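You operate a simulated robot arm through the tools that you are given. There is no shell and no other tool.

You are at the controls of a simulated two-armed robot. One attempt, no reset.

TASK
Fill tall vases 5 and 3 to their lines.
Fine: park the spout and shut the red valve knob; the third tall vase and the drip tray stay dry. Where these are worked on the way, their far stop is far enough and under half their travel is too little: red valve knob.

It is judged by the outcome, as a careful person would: the job done as asked, and still so three seconds after it is handed in. It fails if anything else is knocked over, pushed out of place, dropped, spilled or broken.

THE ROBOT
Two 7-joint arms with fingered hands on one trunk that stands fixed in place. Base frame: the origin is at the foot of the trunk, x ahead of it, y to its left, z up; the work surface is at about z = 740. Lengths are in mm, angles in rad, forces in N, time in s.
The left shoulder is at [50, 214, 869], the right one opposite. With the tool pointing down near the work surface each hand reaches from about 420 to 900 mm from the base axis, measured 20 degrees to its own side. Payload 3 kg a hand.
The TCP of each hand is the grasp point between the finger pads, 26 mm short of the fingertips. In the tool frame z runs along the fingers and y along their closing line. Largest opening 132 mm; the body of the gripper starts 73 mm behind the TCP. The gripper is a hand of 3 fingers: y runs from the thumb to the fingers, the wrist lies at [0, 0, -229] in the tool frame, and closing takes about 1.5 s.
Orientation is that of the tool frame in the base frame, as a unit quaternion [x, y, z, w]. With the fingers straight down and closing along the base's y, the tool's x points along the base's -x, its y along +y and its z along -z.

THE INTERFACE
- The arms move only by the tool play_rows. It takes "left_steps", "right_steps" or both (then of equal length, played together; a hand with none holds still); each is a list of rows, each an object of numbers (a shift or turn left out is 0, a gripper value left out holds the last): "grip": the gripper command, from -1 (shut) to 1 (fully open), values between in proportion; "dx", "dy", "dz": the shift along the tool's x, y, z in units of 250 mm (1.0 is 250 mm); "wx", "wy", "wz": the turn, a rotation vector about the tool's x, y, z in units of 90 degrees (1.0 is 90 degrees). In form: [{"grip": .., "dx": .., "dy": .., "dz": .., "wx": .., "wy": .., "wz": ..}, ...]. A call has 1 to 20 rows; each row is the pose to reach, as a shift and turn from the pose commanded when the call began, along the tool's axes at that moment. A call with a number of a shift or a turn outside -1 to 1 is refused whole. A row lasts 0.2 s, in which the tool goes at most 50 mm and 0.15 rad; a call with a longer step from one row to the next is refused whole, and so is a gripper value outside its range. A pose out of reach is approached as far as the arm can. The call stops where the force on the tool passes 90 N (or 10 N more than at its start, if that is more) or the arm is blocked; 0.2 s more then pass. Each finger travels about 72 mm/s and halts on what it meets, pressing with about 22 N; the grip force reading is that of the motor and also rises with nothing between the fingers. The clock runs only during rows and for 0.2 s after the last one: add rows that repeat a pose to give the fingers time. It gives the time, the measured TCP pose, the force on the tool (base axes), the opening and the grip force at its end, in the units of the frame above (readings bear some noise), with the torque about the TCP (base axes, N m) and any sound that the robot's microphone picked up.
- Cameras (640 x 400 px; columns grow to the right, rows downward): "scene" is now at [35.1, -21, 1506.8]; the picture's right is [-0.24, -0.97, 0.00], its down [-0.60, 0.15, -0.78] and it looks along [0.76, -0.19, -0.62] (base axes); focal length 311 px, centre (320, 200). "left" rides on the left gripper at [-62, 3, -92] in its tool frame; the picture's right is [-0.05, -1.00, 0.00], its down [0.83, -0.04, -0.56] and it looks along [0.55, -0.03, 0.83] (tool axes); focal length 230 px, centre (320, 200). "right" rides on the right gripper at [62, 3, -92] in its tool frame; the picture's right is [-0.05, 1.00, 0.00], its down [-0.83, -0.04, -0.56] and it looks along [-0.55, -0.03, 0.83] (tool axes); focal length 230 px, centre (320, 200). There is no depth. A picture from a camera that has moved, and an enlarged one, comes with that camera's place and axes in the base frame and with its lens.
- grab_frame(camera): a new picture of that camera. No time passes.
- grasp_type(shape, hand): the hand has 3 fingers and takes this shape, open, in about a second: jaw (thumb against the fingers, like two jaws); tri (thumb and two fingers); tip (a fingertip pinch); poke (one finger out to press); point (the index stretched); flat (the hand flat); cup (the hand cupped); fist (a fist). The gripper value then closes the fingers along that shape, each until it touches; the sizes above hold for jaw. It gives what a move gives, with no picture.
- head_to(pan, tilt): turns the head with the scene camera to pan (to the left, within 1.501 rad either way) and tilt (down, from -0.506 to 1.204), counted from straight ahead of the robot. It gives what a move gives.
- inspect(camera, box): a new picture of the part [left, top, right, bottom] of that camera's present view, enlarged. No time passes.
- close_job(): hands the job in; it is judged then, once.

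Places have to be worked out from the pictures, the camera data and where the tool is seen. Open the grippers and draw the arms clear of the work before you hand the job in, unless the task says otherwise.

The tools are called as a command line: name --argument value ..., lists and objects as JSON in quotes. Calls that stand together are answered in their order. play_rows: Moves the arms, as the interface text tells. Its arguments: {"type":"object","properties":{"left_steps":{"type":"array","items":{"type":"object","properties":{"grip":{"type":"number"},"dx":{"type":"number"},"dy":{"type":"number"},"dz":{"type":"number"},"wx":{"type":"number"},"wy":{"type":"number"},"wz":{"type":"number"}}}},"right_steps":{"type":"array","items":{"type":"object","properties":{"grip":{"type":"number"},"dx":{"type":"number"},"dy":{"type":"number"},"dz":{"type":"number"},"wx":{"type":"number"},"wy":{"type":"number"},"wz":{"type":"number"}}}}},"required":[]} The other tools are called the same way: grasp_type (shape, hand) gives the hand a shape; head_to (pan, tilt) turns the head that bears the scene camera; grab_frame (camera) takes a picture; inspect (camera, box) takes an enlarged picture of a part of a camera's view; close_job () hands the job in.

At the start:

```text
time: 0.0
left_tool_pos: [411.8, 137.3, 1259.6]
left_ee_rot: [0.067, 0.998, 0.0, 0.0]
left_contact_force: [-0.4, -0.2, 0.9]
left_ft_torque: [0.04, -0.03, -0.05]
left_finger_gap: 131.8
left_gripper_force: 0.0
left_shape: jaw
right_tool_pos: [454.7, -280.4, 1229.8]
right_ee_rot: [0.066, 0.998, -0.001, 0.0]
right_contact_force: [0.3, -0.2, -0.1]
right_ft_torque: [0.01, 0.0, 0.03]
right_finger_gap: 131.9
right_gripper_force: 0.1
right_shape: jaw
head pan, tilt: [-0.241, 0.672]
```

scene: 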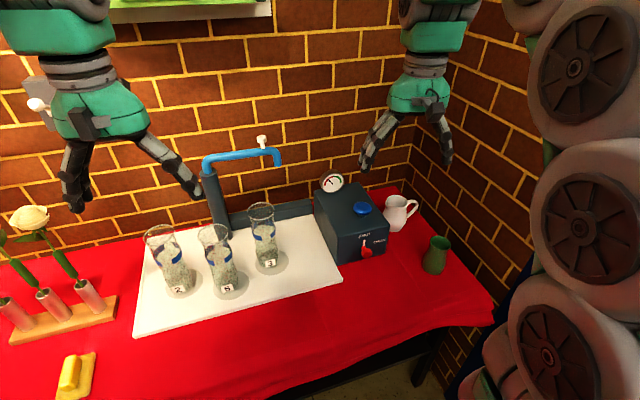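
right: 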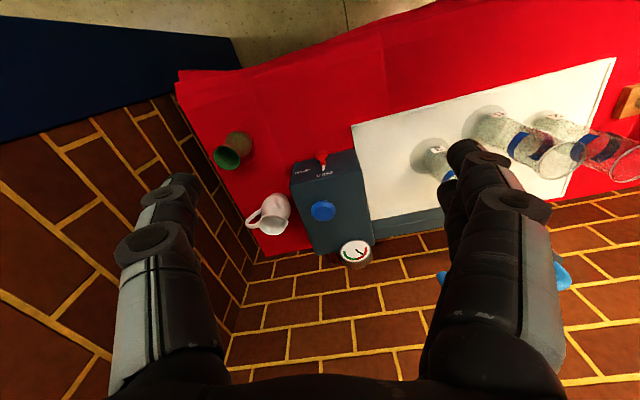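
left: 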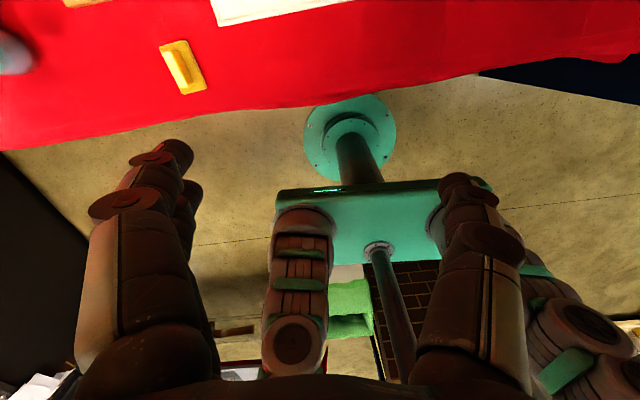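

I'll look at the faucet, the vases and the valve box up close before moving anything.

inspect --camera "scene" --box '[300, 160, 460, 280]'

inspect --camera "scene" --box '[130, 120, 350, 310]'

inspect --camera "right" --box '[200, 100, 400, 280]'

```text
3.33 times, centred on (380, 220) of scene
camera zoom: at [35.1, -21.0, 1506.8], right [-0.24, -0.97, 0.0], down [-0.6, 0.15, -0.78], along [0.76, -0.19, -0.62], focal length 1036 px, centre (120, 133)
```

zoom: 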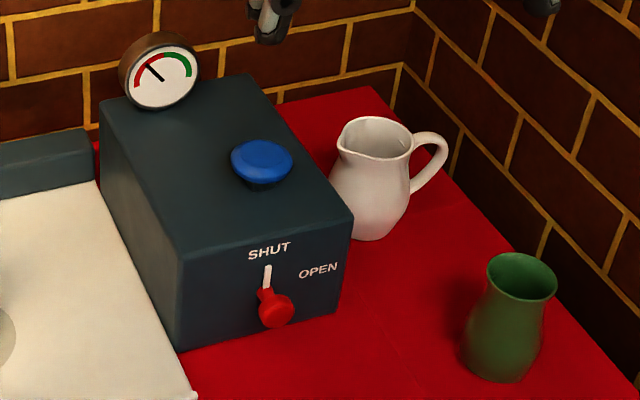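

```text
2.11 times, centred on (240, 215) of scene
camera zoom: at [35.1, -21.0, 1506.8], right [-0.24, -0.97, 0.0], down [-0.6, 0.15, -0.78], along [0.76, -0.19, -0.62], focal length 654 px, centre (488, 168)
```

zoom: 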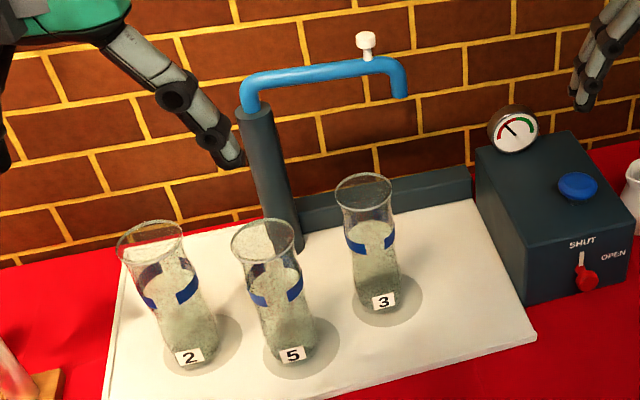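

```text
2.22 times, centred on (300, 190) of right
camera zoom: at [393.8, -268.1, 1322.3], right [0.18, 0.98, 0.0], down [0.82, -0.15, 0.56], along [0.55, -0.1, -0.83], focal length 511 px, centre (364, 222)
```

zoom: 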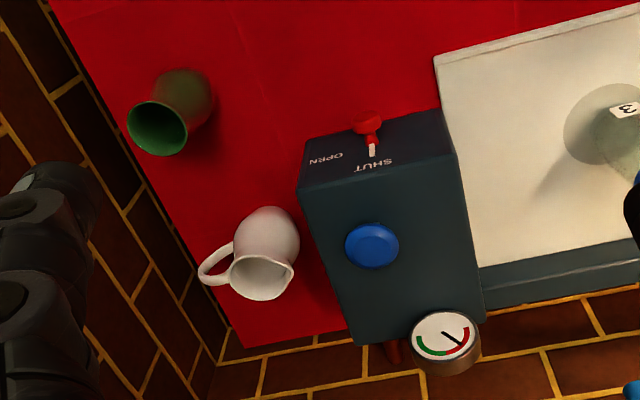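

The knob marker points to SHUT, the spout points right and slightly toward the wall, and the vases sit roughly on its arc. I'll zoom in further on the vases, the valve knob and the spout.

inspect --camera "scene" --box '[190, 190, 300, 300]'

inspect --camera "scene" --box '[335, 220, 399, 260]'

inspect --camera "scene" --box '[195, 125, 355, 225]'

inspect --camera "right" --box '[400, 80, 640, 300]'

```text
3.64 times, centred on (245, 245) of scene
camera zoom: at [35.1, -21.0, 1506.8], right [-0.24, -0.97, 0.0], down [-0.6, 0.15, -0.78], along [0.76, -0.19, -0.62], focal length 1130 px, centre (593, 36)
```

zoom: 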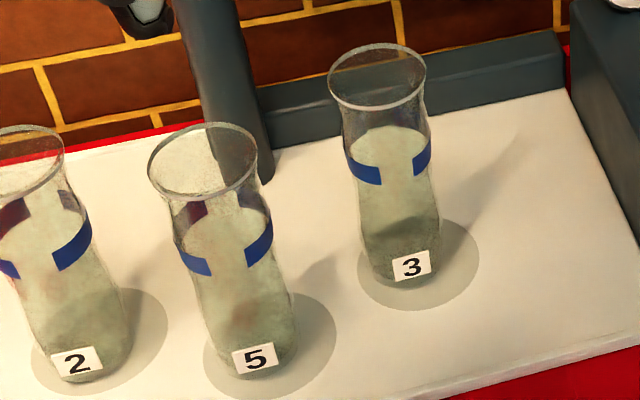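

```text
10.00 times, centred on (367, 240) of scene
camera zoom: at [35.1, -21.0, 1506.8], right [-0.24, -0.97, 0.0], down [-0.6, 0.15, -0.78], along [0.76, -0.19, -0.62], focal length 3108 px, centre (-150, -200)
```

zoom: 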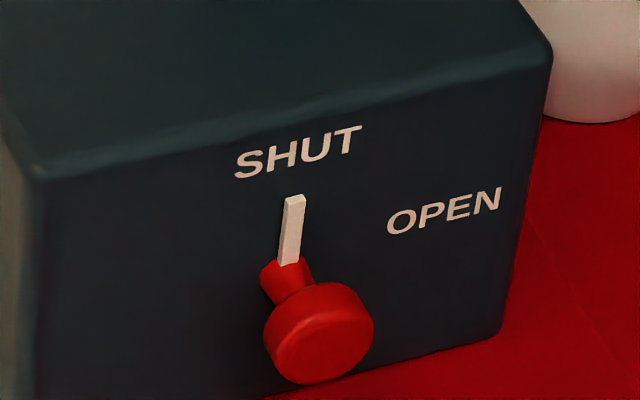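

```text
4.00 times, centred on (275, 175) of scene
camera zoom: at [35.1, -21.0, 1506.8], right [-0.24, -0.97, 0.0], down [-0.6, 0.15, -0.78], along [0.76, -0.19, -0.62], focal length 1243 px, centre (500, 300)
```

zoom: 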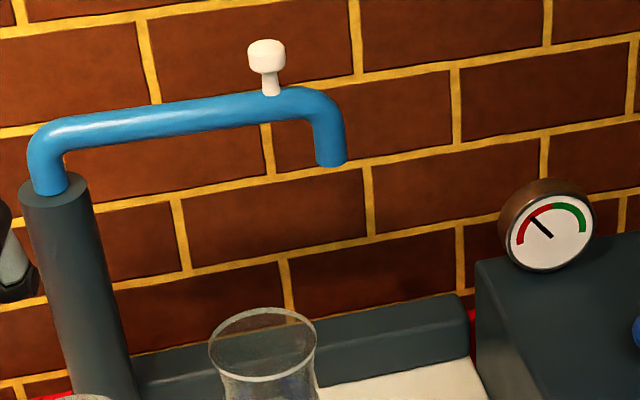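

```text
1.82 times, centred on (520, 190) of right
camera zoom: at [393.8, -268.1, 1322.3], right [0.18, 0.98, 0.0], down [0.82, -0.15, 0.56], along [0.55, -0.1, -0.83], focal length 418 px, centre (-44, 218)
```

zoom: 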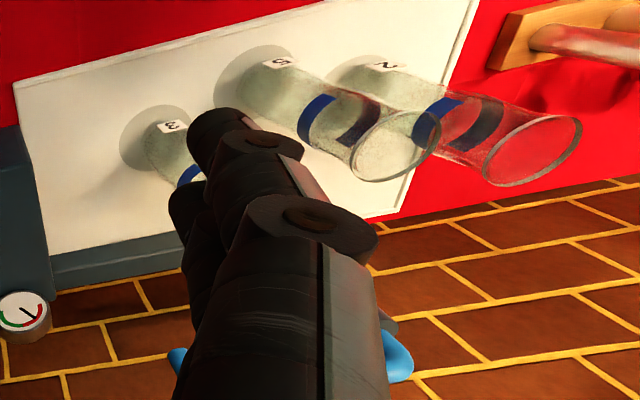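

The knob sits near (612, -308, 796) with its axis roughly along x. The pivot post is near (835, 107) and the white spout handle near (845, -60, 1085). I'll bring both hands level, pointing forward, and stage them clear of everything.

play_rows --left_steps '[{"dx": -0.081, "dy": -0.032, "dz": 0.029, "wy": -0.091, "grip": 1}, {"dx": -0.161, "dy": -0.064, "dz": 0.058, "wy": -0.182}, {"dx": -0.242, "dy": -0.096, "dz": 0.087, "wy": -0.273}, {"dx": -0.323, "dy": -0.128, "dz": 0.116, "wy": -0.364}, {"dx": -0.403, "dy": -0.16, "dz": 0.145, "wy": -0.455}, {"dx": -0.484, "dy": -0.192, "dz": 0.175, "wy": -0.545}, {"dx": -0.564, "dy": -0.224, "dz": 0.204, "wy": -0.636}, {"dx": -0.645, "dy": -0.256, "dz": 0.233, "wy": -0.727}, {"dx": -0.726, "dy": -0.288, "dz": 0.262, "wy": -0.818}, {"dx": -0.806, "dy": -0.32, "dz": 0.291, "wy": -0.909}, {"dx": -0.887, "dy": -0.352, "dz": 0.32, "wy": -1.0}, {"dx": -0.887, "dy": -0.352, "dz": 0.32, "wy": -1.0}]' --right_steps '[{"dx": -0.032, "dy": -0.006, "dz": 0.084, "wy": -0.091, "grip": 1}, {"dx": -0.064, "dy": -0.012, "dz": 0.167, "wy": -0.182}, {"dx": -0.096, "dy": -0.018, "dz": 0.251, "wy": -0.273}, {"dx": -0.128, "dy": -0.024, "dz": 0.335, "wy": -0.364}, {"dx": -0.16, "dy": -0.03, "dz": 0.418, "wy": -0.455}, {"dx": -0.192, "dy": -0.036, "dz": 0.502, "wy": -0.545}, {"dx": -0.224, "dy": -0.042, "dz": 0.585, "wy": -0.636}, {"dx": -0.256, "dy": -0.048, "dz": 0.669, "wy": -0.727}, {"dx": -0.288, "dy": -0.054, "dz": 0.753, "wy": -0.818}, {"dx": -0.32, "dy": -0.06, "dz": 0.836, "wy": -0.909}, {"dx": -0.352, "dy": -0.066, "dz": 0.92, "wy": -1.0}, {"dx": -0.352, "dy": -0.066, "dz": 0.92, "wy": -1.0}]'

```text
time: 2.6
left_tool_pos: [630.8, 49.5, 1213.8]
left_ee_rot: [0.041, 0.717, -0.04, 0.695]
left_contact_force: [1.2, 0.4, -1.2]
left_ft_torque: [-0.01, -0.04, -0.09]
left_finger_gap: 131.9
left_gripper_force: 0.1
left_shape: jaw
left hand out of reach, approached as far as the arm can: row 10, 11, 12
right_tool_pos: [702.8, -368.3, 1102.4]
right_ee_rot: [0.047, 0.705, -0.047, 0.706]
right_contact_force: [0.4, 0.4, -0.1]
right_ft_torque: [0.0, 0.0, -0.01]
right_finger_gap: 131.7
right_gripper_force: 0.0
right_shape: jaw
right hand out of reach, approached as far as the arm can: row 7, 8, 9, 10, 11, 12
head pan, tilt: [-0.241, 0.672]
```

Both arms stopped short of a level pose close in, so I'll check the pictures for how the limits look.

grab_frame --camera "scene"

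grab_frame --camera "left"

grab_frame --camera "right"

```text
taken
```

scene: 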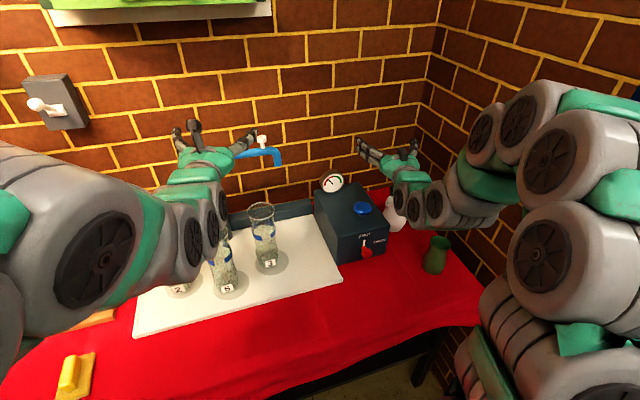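

```text
taken
camera left: at [539.9, 63.2, 1278.1], right [-0.11, -0.99, 0.05], down [-0.58, 0.02, -0.81], along [0.81, -0.12, -0.58], focal length 230 px, centre (320, 200)
```

left: 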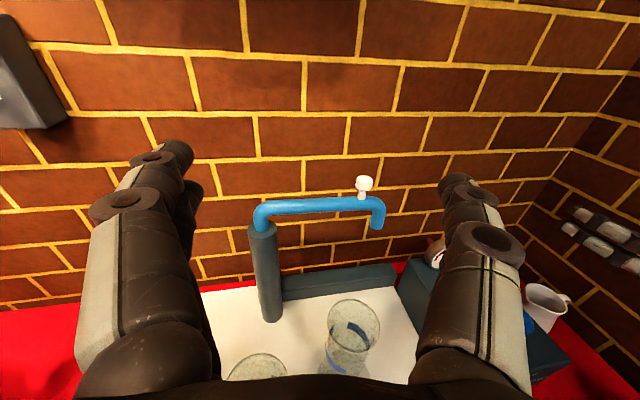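

```text
taken
camera right: at [611.0, -353.9, 1041.4], right [0.13, 0.99, 0.05], down [-0.56, 0.03, 0.83], along [0.82, -0.14, 0.56], focal length 230 px, centre (320, 200)
```

right: 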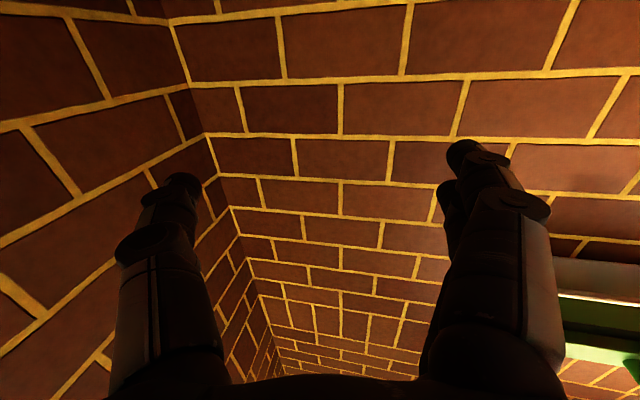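

The triangulation puts the spout handle near (844, -51, 1093), the tip near (840, -89, 1002) and the pivot near (845, 115). Level poses close in are awkward, so I'll pitch the right hand 45° down and the left about 30° down.

play_rows --left_steps '[{"dx": 0.02, "dy": -0.022, "dz": 0.084, "wy": 0.055}, {"dx": 0.04, "dy": -0.045, "dz": 0.167, "wy": 0.11}, {"dx": 0.06, "dy": -0.067, "dz": 0.251, "wy": 0.165}, {"dx": 0.08, "dy": -0.089, "dz": 0.335, "wy": 0.22}, {"dx": 0.1, "dy": -0.112, "dz": 0.418, "wy": 0.275}, {"dx": 0.12, "dy": -0.134, "dz": 0.502, "wy": 0.33}, {"dx": 0.12, "dy": -0.134, "dz": 0.502, "wy": 0.33}]' --right_steps '[{"dx": 0.027, "wy": 0.083}, {"dx": 0.053, "wy": 0.167}, {"dx": 0.08, "wy": 0.25}, {"dx": 0.107, "wy": 0.333}, {"dx": 0.133, "wy": 0.417}, {"dx": 0.16, "wy": 0.5}, {"dx": 0.16, "wy": 0.5}]'

```text
time: 4.2
left_tool_pos: [750.3, -1.3, 1183.9]
left_ee_rot: [0.057, 0.864, -0.033, 0.5]
left_contact_force: [-0.8, -0.2, 0.8]
left_ft_torque: [0.0, -0.02, 0.0]
left_finger_gap: 131.8
left_gripper_force: 0.1
left_shape: jaw
right_tool_pos: [701.2, -369.4, 1065.5]
right_ee_rot: [0.061, 0.922, -0.025, 0.382]
right_contact_force: [0.0, -0.4, 0.1]
right_ft_torque: [-0.01, -0.01, 0.01]
right_finger_gap: 132.1
right_gripper_force: 0.2
right_shape: jaw
head pan, tilt: [-0.241, 0.672]
```

The commanded pose follows what was actually reached. I'll bring the right hand to just in front of the valve knob and the left hand to about 70 mm short of the spout handle, then look.

play_rows --left_steps '[{"dx": 0.019, "dy": -0.025, "dz": 0.041}, {"dx": 0.039, "dy": -0.05, "dz": 0.083}, {"dx": 0.058, "dy": -0.075, "dz": 0.124}, {"dx": 0.077, "dy": -0.099, "dz": 0.165}, {"dx": 0.097, "dy": -0.124, "dz": 0.207}, {"dx": 0.116, "dy": -0.149, "dz": 0.248}, {"dx": 0.116, "dy": -0.149, "dz": 0.248}]' --right_steps '[{"dx": 0.158, "dy": 0.021, "dz": 0.003, "wx": -0.017, "wz": -0.017}, {"dx": 0.317, "dy": 0.043, "dz": 0.007, "wx": -0.034, "wz": -0.034}, {"dx": 0.475, "dy": 0.065, "dz": 0.01, "wx": -0.051, "wz": -0.051}, {"dx": 0.633, "dy": 0.087, "dz": 0.013, "wx": -0.068, "wz": -0.068}, {"dx": 0.79, "dy": 0.108, "dz": 0.017, "wx": -0.085, "wz": -0.085}, {"dx": 0.95, "dy": 0.13, "dz": 0.02, "wx": -0.102, "wz": -0.102}, {"dx": 0.95, "dy": 0.13, "dz": 0.02, "wx": -0.102, "wz": -0.102}]'

grab_frame --camera "left"

grab_frame --camera "right"

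grab_frame --camera "scene"

```text
time: 5.8
left_tool_pos: [783.0, -44.2, 1128.8]
left_ee_rot: [0.057, 0.863, -0.033, 0.501]
left_contact_force: [-0.1, 0.4, -0.2]
left_ft_torque: [0.01, 0.02, -0.01]
left_finger_gap: 131.8
left_gripper_force: 0.0
left_shape: jaw
right_tool_pos: [577.8, -324.2, 924.8]
right_ee_rot: [-0.035, 0.924, 0.015, 0.38]
right_contact_force: [-0.6, 0.7, 0.6]
right_ft_torque: [-0.03, 0.03, -0.01]
right_finger_gap: 132.1
right_gripper_force: 0.0
right_shape: jaw
right hand out of reach, approached as far as the arm can: row 5, 6, 7
head pan, tilt: [-0.241, 0.672]
```

```text
taken
camera left: at [734.8, -33.2, 1227.2], right [-0.11, -0.99, 0.05], down [-0.89, 0.08, -0.45], along [0.44, -0.09, -0.89], focal length 230 px, centre (320, 200)
```

left: 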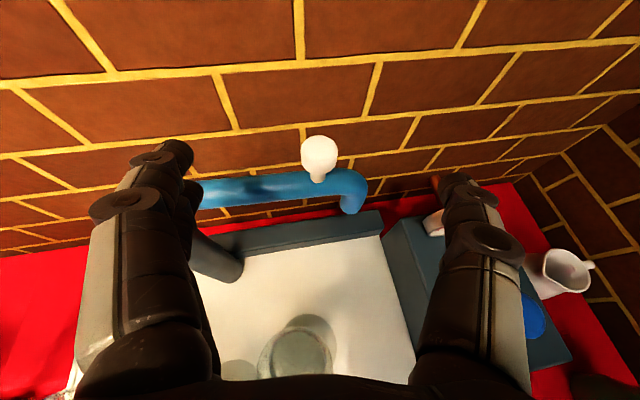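

```text
taken
camera right: at [469.5, -330.1, 946.2], right [-0.04, 1.0, 0.04], down [0.2, -0.03, 0.98], along [0.98, 0.05, -0.2], focal length 230 px, centre (320, 200)
```

right: 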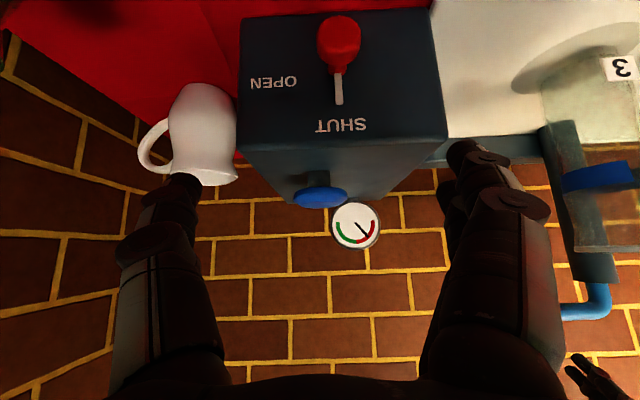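

```text
taken
```

scene: 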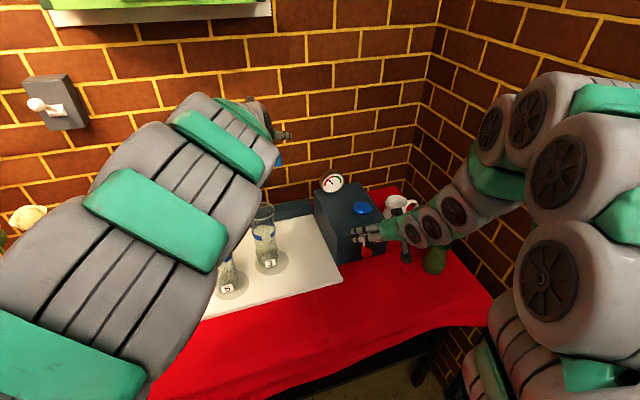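

The right arm stopped near (578, -324, 925), but it shows the valve clearly: box face at x≈640, knob axis at about (y -303, z 803), knob front at x≈604. The spout handle refines to (839, -51, 1096), so I'll move the left hand straight in and grasp it.

play_rows --left_steps '[{"dz": 0.09, "dx": -0.004, "grip": 1}, {"dz": 0.18, "dx": -0.008}, {"dz": 0.262, "dx": -0.012}, {"dz": 0.262, "dx": -0.012}, {"dz": 0.262, "dx": -0.012, "grip": -1}, {"dz": 0.262, "dx": -0.012}, {"dz": 0.262, "dx": -0.012}, {"dz": 0.262, "dx": -0.012}, {"dz": 0.262, "dx": -0.012}, {"dz": 0.262, "dx": -0.012}, {"dz": 0.262, "dx": -0.012}, {"dz": 0.262, "dx": -0.012}]'

grab_frame --camera "left"

```text
time: 8.4
left_tool_pos: [841.3, -51.5, 1099.2]
left_ee_rot: [0.057, 0.863, -0.034, 0.501]
left_contact_force: [-0.1, -2.6, -2.8]
left_ft_torque: [-0.02, -0.05, 0.01]
left_finger_gap: 0.0
left_gripper_force: 22.1
left_shape: jaw
right_tool_pos: [578.4, -325.3, 923.4]
right_ee_rot: [-0.035, 0.924, 0.015, 0.381]
right_contact_force: [0.2, -0.7, -0.7]
right_ft_torque: [0.01, -0.01, 0.03]
right_finger_gap: 132.2
right_gripper_force: 0.0
right_shape: jaw
head pan, tilt: [-0.241, 0.672]
```

```text
taken
camera left: at [792.5, -41.0, 1197.6], right [-0.11, -0.99, 0.05], down [-0.89, 0.08, -0.45], along [0.44, -0.09, -0.89], focal length 230 px, centre (320, 200)
```

left: 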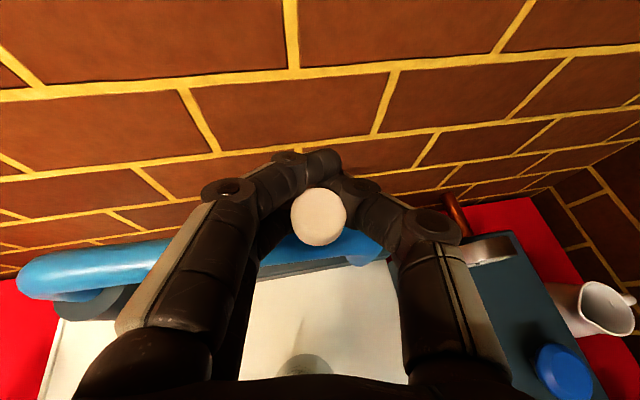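

The fingers closed around the handle with the tips meeting behind it, so the handle is caged even though the gap reads 0. I'll pull it gently along the arc to 45° about the estimated pivot and check that it follows.

play_rows --left_steps '[{"dx": 0.0288, "dy": -0.0052, "dz": -0.0501}, {"dx": 0.0577, "dy": -0.0052, "dz": -0.1002}, {"dx": 0.0866, "dy": 0.0001, "dz": -0.1505}, {"dx": 0.1151, "dy": 0.0099, "dz": -0.2}, {"dx": 0.1431, "dy": 0.0251, "dz": -0.2486}, {"dx": 0.1702, "dy": 0.0445, "dz": -0.2956}, {"dx": 0.1964, "dy": 0.069, "dz": -0.3412}, {"dx": 0.2214, "dy": 0.0979, "dz": -0.3847}, {"dx": 0.2452, "dy": 0.1311, "dz": -0.426}, {"dx": 0.2452, "dy": 0.1311, "dz": -0.426}]'

grab_frame --camera "left"

grab_frame --camera "scene"

```text
time: 10.6
left_tool_pos: [724.2, -2.7, 1097.2]
left_ee_rot: [0.057, 0.863, -0.033, 0.5]
left_contact_force: [0.9, 1.0, -2.5]
left_ft_torque: [-0.04, -0.03, -0.04]
left_finger_gap: 0.0
left_gripper_force: 22.2
left_shape: jaw
right_tool_pos: [578.7, -324.0, 924.2]
right_ee_rot: [-0.035, 0.924, 0.015, 0.381]
right_contact_force: [0.4, -0.4, 0.0]
right_ft_torque: [0.02, -0.01, -0.02]
right_finger_gap: 132.0
right_gripper_force: 0.0
right_shape: jaw
head pan, tilt: [-0.241, 0.672]
```

```text
taken
camera left: at [675.2, 8.1, 1196.7], right [-0.11, -0.99, 0.04], down [-0.89, 0.08, -0.45], along [0.44, -0.09, -0.89], focal length 230 px, centre (320, 200)
```

left: 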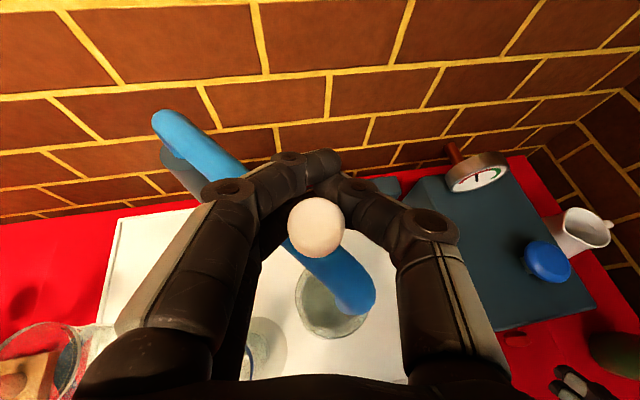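

```text
taken
```

scene: 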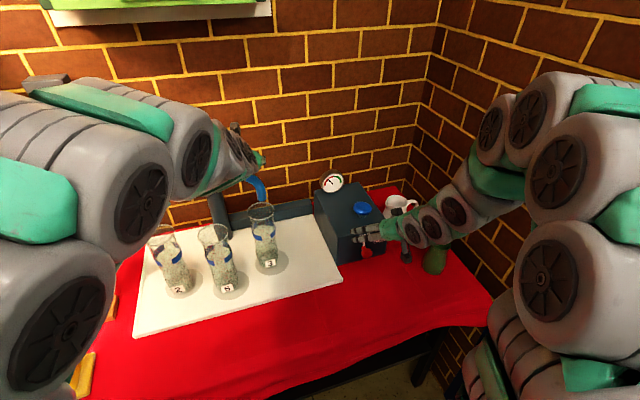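

The spout follows smoothly and is now about over vase 3. I'll zoom in to check how the tip sits against the rim.

inspect --camera "scene" --box '[190, 150, 310, 300]'

inspect --camera "left" --box '[240, 220, 440, 380]'

inspect --camera "left" --box '[400, 130, 600, 290]'

```text
2.67 times, centred on (250, 225) of scene
camera zoom: at [35.2, -21.0, 1506.8], right [-0.24, -0.97, 0.0], down [-0.6, 0.15, -0.78], along [0.76, -0.19, -0.62], focal length 829 px, centre (507, 133)
```

zoom: 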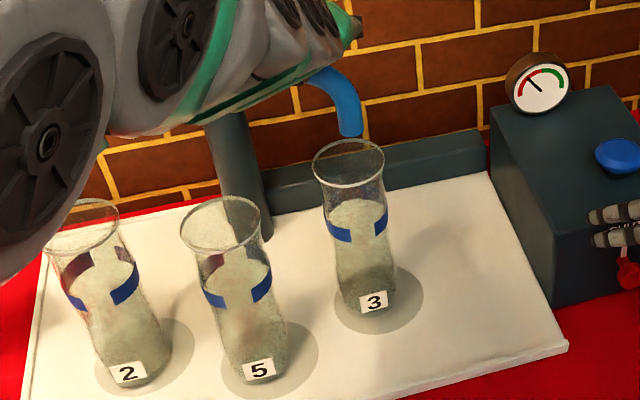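

```text
2.50 times, centred on (340, 300) of left
camera zoom: at [675.2, 8.1, 1196.7], right [-0.11, -0.99, 0.04], down [-0.89, 0.08, -0.45], along [0.44, -0.09, -0.89], focal length 575 px, centre (270, -50)
```

zoom: 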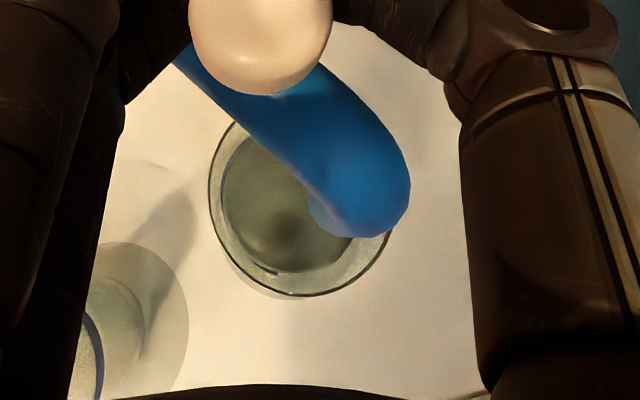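

```text
2.50 times, centred on (500, 210) of left
camera zoom: at [675.2, 8.1, 1196.7], right [-0.11, -0.99, 0.04], down [-0.89, 0.08, -0.45], along [0.44, -0.09, -0.89], focal length 575 px, centre (-130, 175)
```

zoom: 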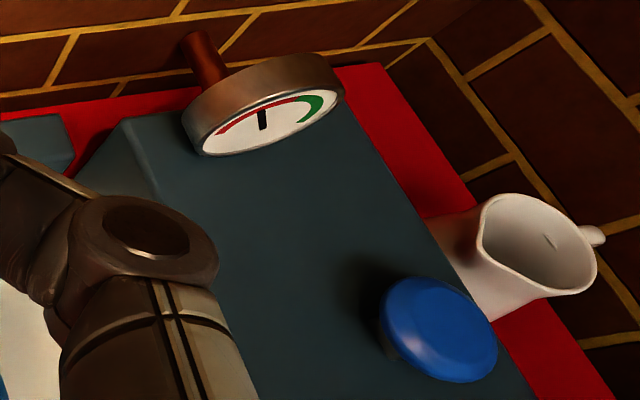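

The tip sits inside vase 3's rim and the cage holds. I'll carry the spout on around the arc to vase 5.

play_rows --left_steps '[{"dx": 0.0222, "dy": 0.0373, "dz": -0.0386}, {"dx": 0.0426, "dy": 0.0783, "dz": -0.0741}, {"dx": 0.0613, "dy": 0.1225, "dz": -0.1065}, {"dx": 0.0779, "dy": 0.1698, "dz": -0.1354}, {"dx": 0.0923, "dy": 0.22, "dz": -0.1604}, {"dx": 0.1046, "dy": 0.2724, "dz": -0.1818}, {"dx": 0.1145, "dy": 0.327, "dz": -0.199}, {"dx": 0.122, "dy": 0.3827, "dz": -0.212}, {"dx": 0.1253, "dy": 0.417, "dz": -0.2177}, {"dx": 0.1253, "dy": 0.417, "dz": -0.2177}]'

grasp_type --hand "right" --shape "tip"

grab_frame --camera "left"

grab_frame --camera "scene"

grab_frame --camera "right"

```text
time: 12.8
left_tool_pos: [675.6, 108.8, 1097.1]
left_ee_rot: [0.057, 0.863, -0.033, 0.501]
left_contact_force: [4.3, -0.3, -3.9]
left_ft_torque: [-0.06, -0.05, -0.06]
left_finger_gap: 0.0
left_gripper_force: 22.3
left_shape: jaw
right_tool_pos: [579.4, -325.2, 923.9]
right_ee_rot: [-0.034, 0.924, 0.014, 0.381]
right_contact_force: [0.6, 0.2, -0.6]
right_ft_torque: [-0.01, 0.0, -0.03]
right_finger_gap: 131.9
right_gripper_force: 0.0
right_shape: jaw
head pan, tilt: [-0.241, 0.672]
```

```text
time: 13.7
left_tool_pos: [676.2, 109.2, 1097.5]
left_ee_rot: [0.057, 0.863, -0.033, 0.501]
left_contact_force: [4.5, 0.8, -2.9]
left_ft_torque: [-0.04, -0.02, -0.05]
left_finger_gap: 0.0
left_gripper_force: 22.1
left_shape: jaw
right_tool_pos: [579.0, -325.9, 923.6]
right_ee_rot: [-0.035, 0.924, 0.015, 0.381]
right_contact_force: [0.0, 0.0, 0.5]
right_ft_torque: [0.0, -0.02, 0.03]
right_finger_gap: 132.2
right_gripper_force: 0.1
right_shape: tip
head pan, tilt: [-0.241, 0.672]
```

```text
taken
camera left: at [626.2, 119.6, 1196.5], right [-0.11, -0.99, 0.05], down [-0.89, 0.07, -0.45], along [0.44, -0.09, -0.89], focal length 230 px, centre (320, 200)
```

left: 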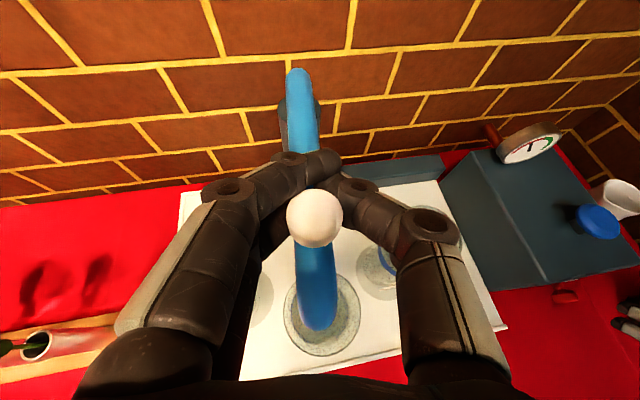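

```text
taken
```

scene: 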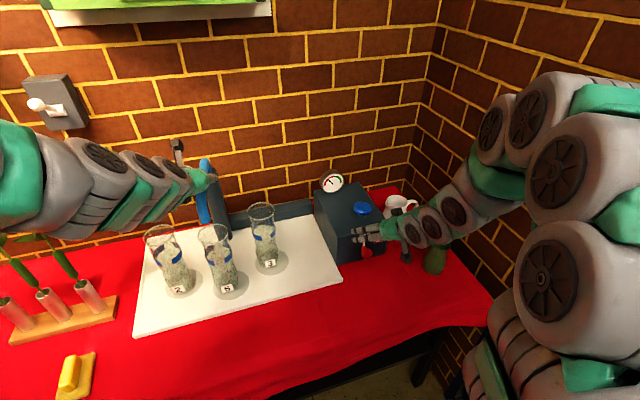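

```text
taken
camera right: at [469.7, -330.1, 946.2], right [-0.04, 1.0, 0.04], down [0.2, -0.03, 0.98], along [0.98, 0.05, -0.2], focal length 230 px, centre (320, 200)
```

right: 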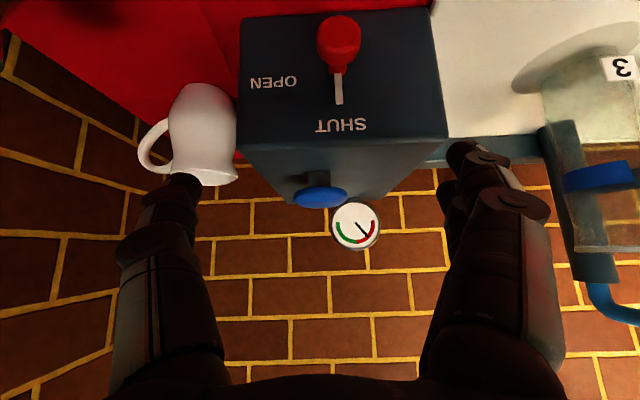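

The spout looks centered on vase 5. I'll zoom in on the tip and rim to confirm.

inspect --camera "scene" --box '[140, 140, 300, 300]'

inspect --camera "left" --box '[240, 230, 440, 355]'

inspect --camera "scene" --box '[310, 165, 460, 285]'

```text
2.50 times, centred on (220, 220) of scene
camera zoom: at [35.2, -21.0, 1506.8], right [-0.24, -0.97, 0.0], down [-0.6, 0.15, -0.78], along [0.76, -0.19, -0.62], focal length 777 px, centre (570, 150)
```

zoom: 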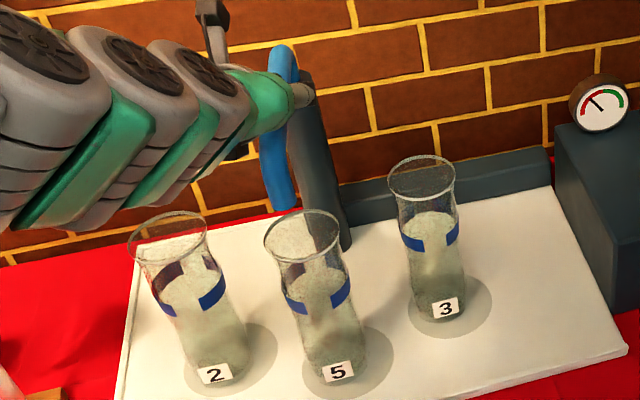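

```text
3.20 times, centred on (340, 292) of left
camera zoom: at [626.2, 119.6, 1196.5], right [-0.11, -0.99, 0.05], down [-0.89, 0.07, -0.45], along [0.44, -0.09, -0.89], focal length 736 px, centre (256, -96)
```

zoom: 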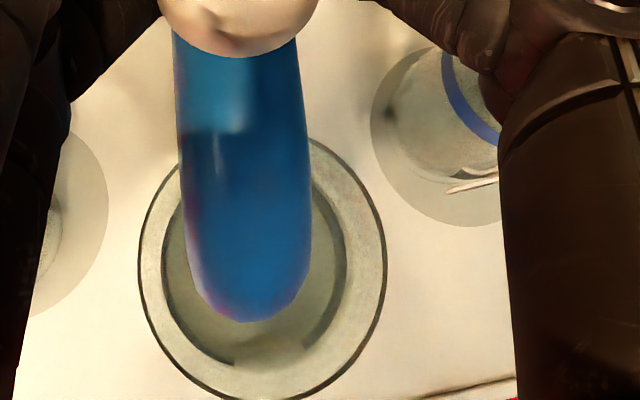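

```text
3.33 times, centred on (385, 225) of scene
camera zoom: at [35.2, -21.0, 1506.8], right [-0.24, -0.97, 0.0], down [-0.6, 0.15, -0.78], along [0.76, -0.19, -0.62], focal length 1036 px, centre (103, 117)
```

zoom: 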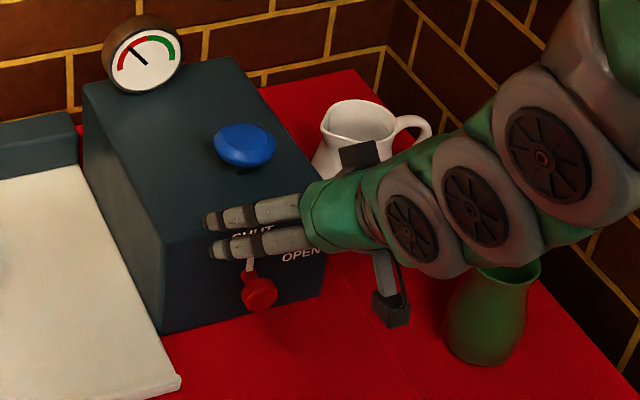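

The tip (about 626, 114) is inside vase 5's mouth (about 628, 107), so the left hand stays holding the spout there. Next I'll close the right hand's tip shape in free air to see how the fingers meet.

play_rows --right_steps '[{"grip": -1}, {"grip": -1}, {"grip": -1}, {"grip": -1}, {"grip": -1}, {"grip": -1}]'

grab_frame --camera "right"

inspect --camera "scene" --box '[310, 165, 460, 285]'

```text
time: 15.1
left_tool_pos: [674.7, 109.1, 1097.4]
left_ee_rot: [0.057, 0.863, -0.033, 0.501]
left_contact_force: [4.3, -0.6, -3.2]
left_ft_torque: [-0.02, -0.05, -0.05]
left_finger_gap: 0.0
left_gripper_force: 21.5
left_shape: jaw
right_tool_pos: [578.0, -324.5, 924.4]
right_ee_rot: [-0.035, 0.924, 0.015, 0.38]
right_contact_force: [0.1, 0.9, 0.2]
right_ft_torque: [0.01, -0.03, 0.01]
right_finger_gap: 0.3
right_gripper_force: 21.7
right_shape: tip
head pan, tilt: [-0.241, 0.672]
```

```text
taken
camera right: at [469.6, -330.1, 946.2], right [-0.04, 1.0, 0.04], down [0.2, -0.03, 0.98], along [0.98, 0.05, -0.2], focal length 230 px, centre (320, 200)
```

right: 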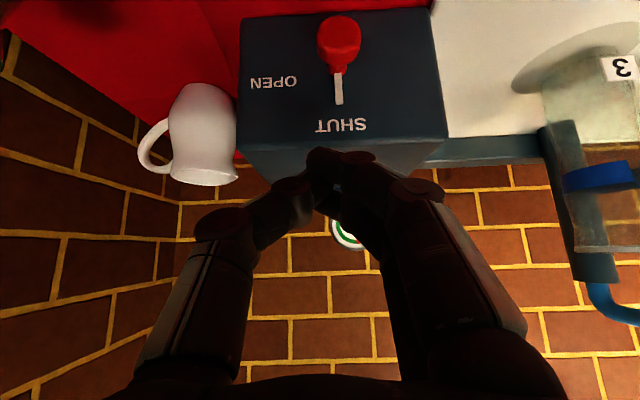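

```text
3.33 times, centred on (385, 225) of scene
camera zoom: at [35.2, -21.0, 1506.8], right [-0.24, -0.97, 0.0], down [-0.6, 0.15, -0.78], along [0.76, -0.19, -0.62], focal length 1036 px, centre (103, 117)
```

zoom: 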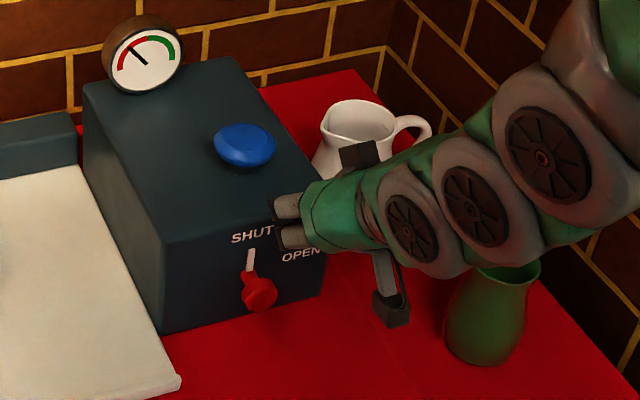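

All three fingers meet at the tips, about 45 mm wide side by side. I'll grip the valve knob from above with the tool parallel to the box face, leaning 45° one way to start and 45° the other to finish. First I'll bring the hand vertical, half open.

play_rows --right_steps '[{"dx": -0.016, "dy": 0.051, "dz": 0.01, "wy": 0.083, "grip": 0.0}, {"dx": -0.032, "dy": 0.103, "dz": 0.021, "wy": 0.167}, {"dx": -0.048, "dy": 0.154, "dz": 0.031, "wy": 0.25}, {"dx": -0.064, "dy": 0.205, "dz": 0.041, "wy": 0.333}, {"dx": -0.08, "dy": 0.257, "dz": 0.052, "wy": 0.417}, {"dx": -0.096, "dy": 0.308, "dz": 0.062, "wy": 0.5}, {"dx": -0.096, "dy": 0.308, "dz": 0.062, "wy": 0.5}]'

grab_frame --camera "right"

grab_frame --camera "scene"

```text
time: 16.7
left_tool_pos: [674.8, 110.0, 1097.8]
left_ee_rot: [0.057, 0.863, -0.033, 0.501]
left_contact_force: [2.7, -0.1, -2.9]
left_ft_torque: [-0.02, -0.04, -0.03]
left_finger_gap: 0.0
left_gripper_force: 21.8
left_shape: jaw
right_tool_pos: [598.7, -244.1, 929.9]
right_ee_rot: [-0.047, 0.999, 0.0, -0.001]
right_contact_force: [0.5, -0.4, 0.1]
right_ft_torque: [0.0, -0.02, -0.01]
right_finger_gap: 65.9
right_gripper_force: 0.1
right_shape: tip
head pan, tilt: [-0.241, 0.672]
```

```text
taken
camera right: at [536.9, -248.4, 1022.6], right [-0.04, 1.0, 0.0], down [0.83, 0.04, 0.55], along [0.55, 0.02, -0.83], focal length 230 px, centre (320, 200)
```

right: 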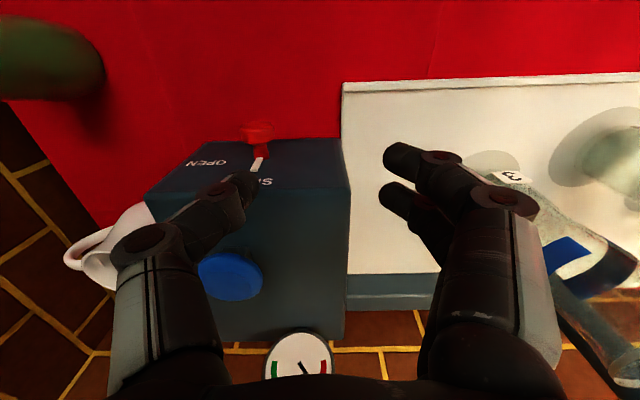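

```text
taken
```

scene: 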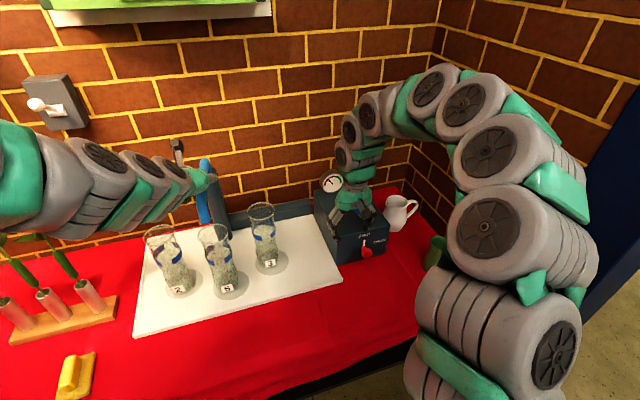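

The knob is clearly visible now, so I'll zoom in to pin down its extent.

inspect --camera "right" --box '[220, 100, 300, 180]'

inspect --camera "scene" --box '[325, 215, 405, 265]'

```text
5.00 times, centred on (260, 140) of right
camera zoom: at [536.9, -248.4, 1022.6], right [-0.04, 1.0, 0.0], down [0.83, 0.04, 0.55], along [0.55, 0.02, -0.83], focal length 1150 px, centre (620, 500)
```

zoom: 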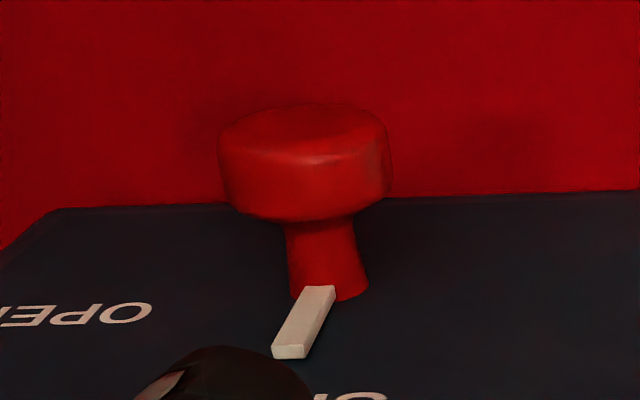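

```text
8.00 times, centred on (365, 240) of scene
camera zoom: at [35.2, -21.0, 1506.8], right [-0.24, -0.97, 0.0], down [-0.6, 0.15, -0.78], along [0.76, -0.19, -0.62], focal length 2486 px, centre (-40, -120)
```

zoom: 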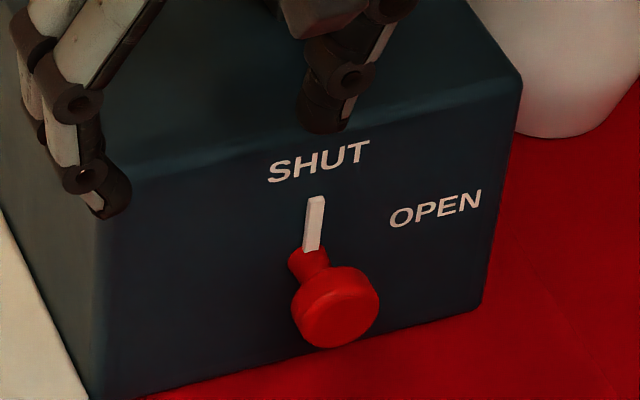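

This gives the knob disc center near (604.5, -303, 810), radius 15.5, axis along the box normal, with the panel at x≈631. I'll lean the hand 45° about the knob axis and stage 90 mm back along the approach.

play_rows --right_steps '[{"dy": 0.003, "dz": 0.037, "wx": 0.083, "grip": 0.0}, {"dy": 0.006, "dz": 0.075, "wx": 0.167}, {"dy": 0.008, "dz": 0.112, "wx": 0.25}, {"dy": 0.011, "dz": 0.15, "wx": 0.333}, {"dy": 0.014, "dz": 0.187, "wx": 0.417}, {"dy": 0.017, "dz": 0.225, "wx": 0.5}, {"dy": 0.017, "dz": 0.225, "wx": 0.5}]'

grab_frame --camera "right"

grab_frame --camera "scene"

```text
time: 18.3
left_tool_pos: [675.5, 109.6, 1096.9]
left_ee_rot: [0.057, 0.863, -0.033, 0.502]
left_contact_force: [1.7, -0.9, -2.4]
left_ft_torque: [0.0, -0.01, 0.0]
left_finger_gap: 0.0
left_gripper_force: 21.8
left_shape: jaw
right_tool_pos: [598.4, -241.6, 873.9]
right_ee_rot: [-0.043, 0.922, -0.383, 0.018]
right_contact_force: [0.1, -0.2, 0.5]
right_ft_torque: [-0.03, 0.0, 0.02]
right_finger_gap: 66.0
right_gripper_force: 0.0
right_shape: tip
head pan, tilt: [-0.241, 0.672]
```

```text
taken
camera right: at [530.5, -180.6, 936.7], right [-0.01, 0.71, -0.71], down [0.79, 0.44, 0.42], along [0.61, -0.55, -0.57], focal length 230 px, centre (320, 200)
```

right: 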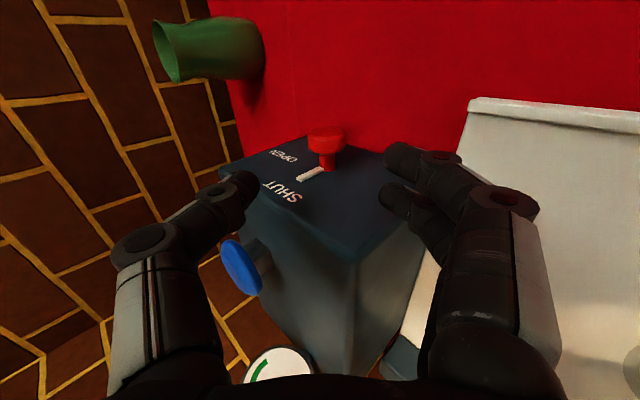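

```text
taken
```

scene: 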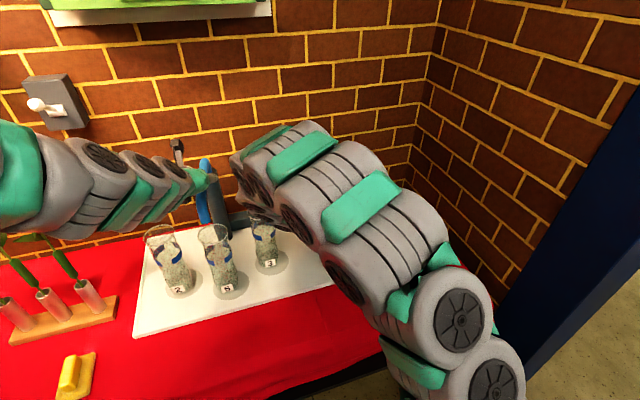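

The knob lines up with the tool axis. I'll zoom in to check the final centering.

inspect --camera "right" --box '[270, 100, 390, 190]'

```text
4.44 times, centred on (330, 145) of right
camera zoom: at [530.5, -180.6, 936.7], right [-0.01, 0.71, -0.71], down [0.79, 0.44, 0.42], along [0.61, -0.55, -0.57], focal length 1022 px, centre (276, 444)
```

zoom: 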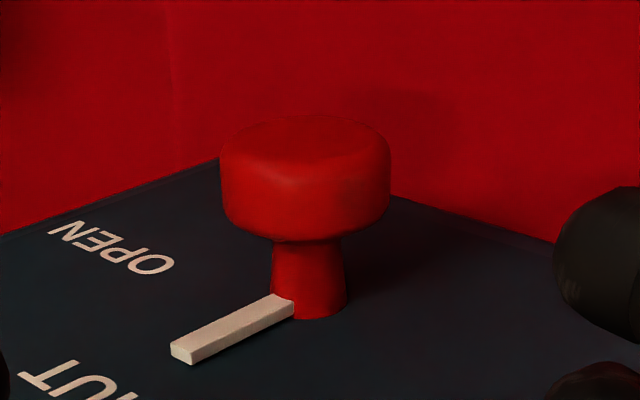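

The knob reads about 5 mm to the tool's +y side and 1–2 mm toward the panel. I'll correct for that, advance, and close on it.

play_rows --right_steps '[{"dx": -0.004, "dy": 0.02, "dz": 0.07}, {"dx": -0.004, "dy": 0.02, "dz": 0.16}, {"dx": -0.004, "dy": 0.02, "dz": 0.25}, {"dx": -0.004, "dy": 0.02, "dz": 0.31}, {"dx": -0.004, "dy": 0.02, "dz": 0.344}, {"dx": -0.004, "dy": 0.02, "dz": 0.344}]'

grab_frame --camera "right"

```text
time: 19.7
left_tool_pos: [675.6, 109.2, 1097.0]
left_ee_rot: [0.057, 0.863, -0.033, 0.501]
left_contact_force: [2.5, -0.8, -2.6]
left_ft_torque: [-0.02, -0.04, -0.03]
left_finger_gap: 0.1
left_gripper_force: 22.0
left_shape: jaw
right_tool_pos: [605.8, -297.7, 808.7]
right_ee_rot: [-0.044, 0.923, -0.381, 0.017]
right_contact_force: [-0.1, -0.9, 0.4]
right_ft_torque: [-0.01, -0.01, 0.0]
right_finger_gap: 66.0
right_gripper_force: 0.1
right_shape: tip
head pan, tilt: [-0.241, 0.672]
```

```text
taken
camera right: at [536.9, -237.2, 872.4], right [-0.01, 0.71, -0.71], down [0.79, 0.44, 0.42], along [0.61, -0.55, -0.57], focal length 230 px, centre (320, 200)
```

right: 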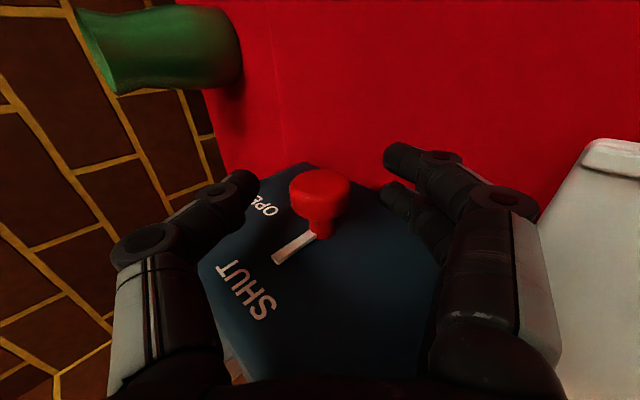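

The knob is right at the grasp point, with no contact force reading. I'll close on it.

play_rows --right_steps '[{"grip": -1}, {"grip": -1}, {"grip": -1}, {"grip": -1}, {"grip": -1}, {"grip": -1}]'

grab_frame --camera "right"

```text
time: 21.1
left_tool_pos: [675.5, 107.8, 1097.9]
left_ee_rot: [0.058, 0.863, -0.034, 0.501]
left_contact_force: [2.6, -0.3, -2.8]
left_ft_torque: [-0.04, -0.08, 0.0]
left_finger_gap: 0.2
left_gripper_force: 21.6
left_shape: jaw
right_tool_pos: [604.3, -298.8, 809.1]
right_ee_rot: [-0.043, 0.923, -0.383, 0.018]
right_contact_force: [2.8, -10.6, 1.4]
right_ft_torque: [-0.08, -0.07, 0.02]
right_finger_gap: 11.8
right_gripper_force: 22.0
right_shape: tip
head pan, tilt: [-0.241, 0.672]
```

```text
taken
camera right: at [536.7, -237.6, 872.4], right [-0.01, 0.71, -0.71], down [0.79, 0.44, 0.42], along [0.61, -0.55, -0.57], focal length 230 px, centre (320, 200)
```

right: 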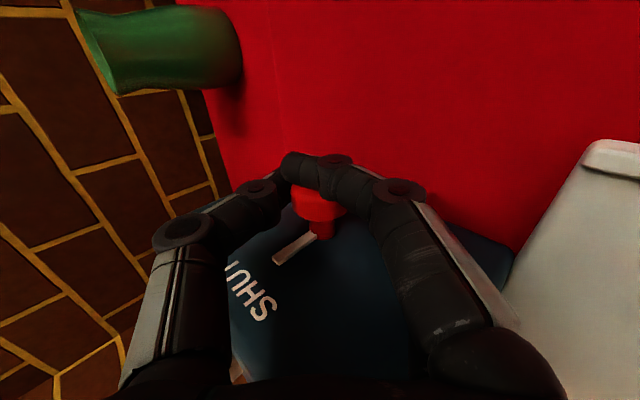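

One finger seems to have slid in front of the knob, so I'll look closely.

inspect --camera "right" --box '[240, 130, 400, 280]'

```text
2.67 times, centred on (320, 205) of right
camera zoom: at [536.7, -237.6, 872.4], right [-0.01, 0.71, -0.71], down [0.79, 0.44, 0.42], along [0.61, -0.55, -0.57], focal length 614 px, centre (320, 187)
```

zoom: 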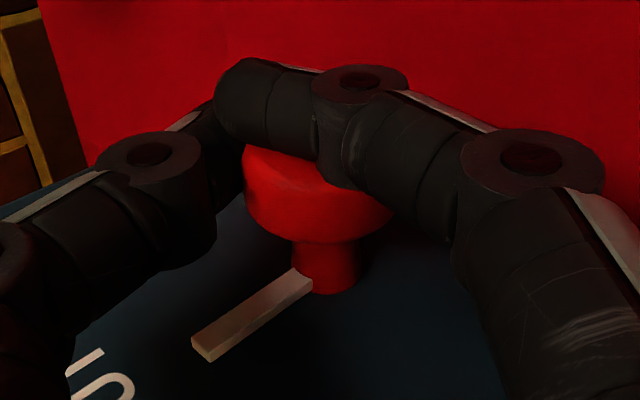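

The thumb and fingers wrap the knob, so I'll try turning 27° clockwise about its axis and see whether the pointer follows.

play_rows --right_steps '[{"wx": -0.06}, {"wx": -0.12}, {"wx": -0.18}, {"wx": -0.24}, {"wx": -0.3}, {"wx": -0.3}]'

grab_frame --camera "right"

inspect --camera "scene" --box '[140, 140, 300, 300]'

```text
time: 22.5
left_tool_pos: [674.9, 110.2, 1097.5]
left_ee_rot: [0.058, 0.863, -0.034, 0.501]
left_contact_force: [3.2, -1.7, -2.4]
left_ft_torque: [-0.01, -0.03, 0.0]
left_finger_gap: 0.0
left_gripper_force: 21.7
left_shape: jaw
right_tool_pos: [605.4, -299.0, 809.8]
right_ee_rot: [-0.047, 0.987, -0.155, 0.008]
right_contact_force: [-1.5, -20.9, 4.5]
right_ft_torque: [-0.23, -0.04, -0.07]
right_finger_gap: 12.4
right_gripper_force: 21.8
right_shape: tip
head pan, tilt: [-0.241, 0.672]
```

```text
taken
camera right: at [540.3, -273.4, 896.3], right [-0.04, 0.95, -0.31], down [0.81, 0.21, 0.54], along [0.58, -0.23, -0.78], focal length 230 px, centre (320, 200)
```

right: 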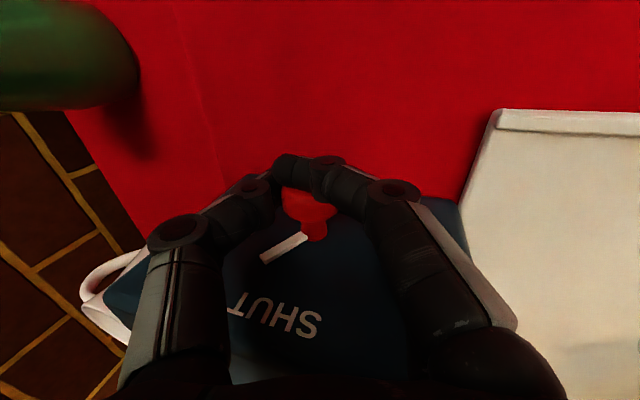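

```text
2.50 times, centred on (220, 220) of scene
camera zoom: at [35.1, -21.3, 1506.8], right [-0.24, -0.97, 0.0], down [-0.6, 0.15, -0.78], along [0.76, -0.19, -0.62], focal length 777 px, centre (570, 150)
```

zoom: 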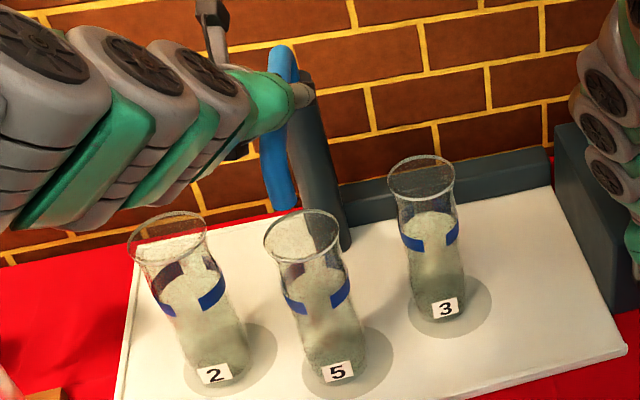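

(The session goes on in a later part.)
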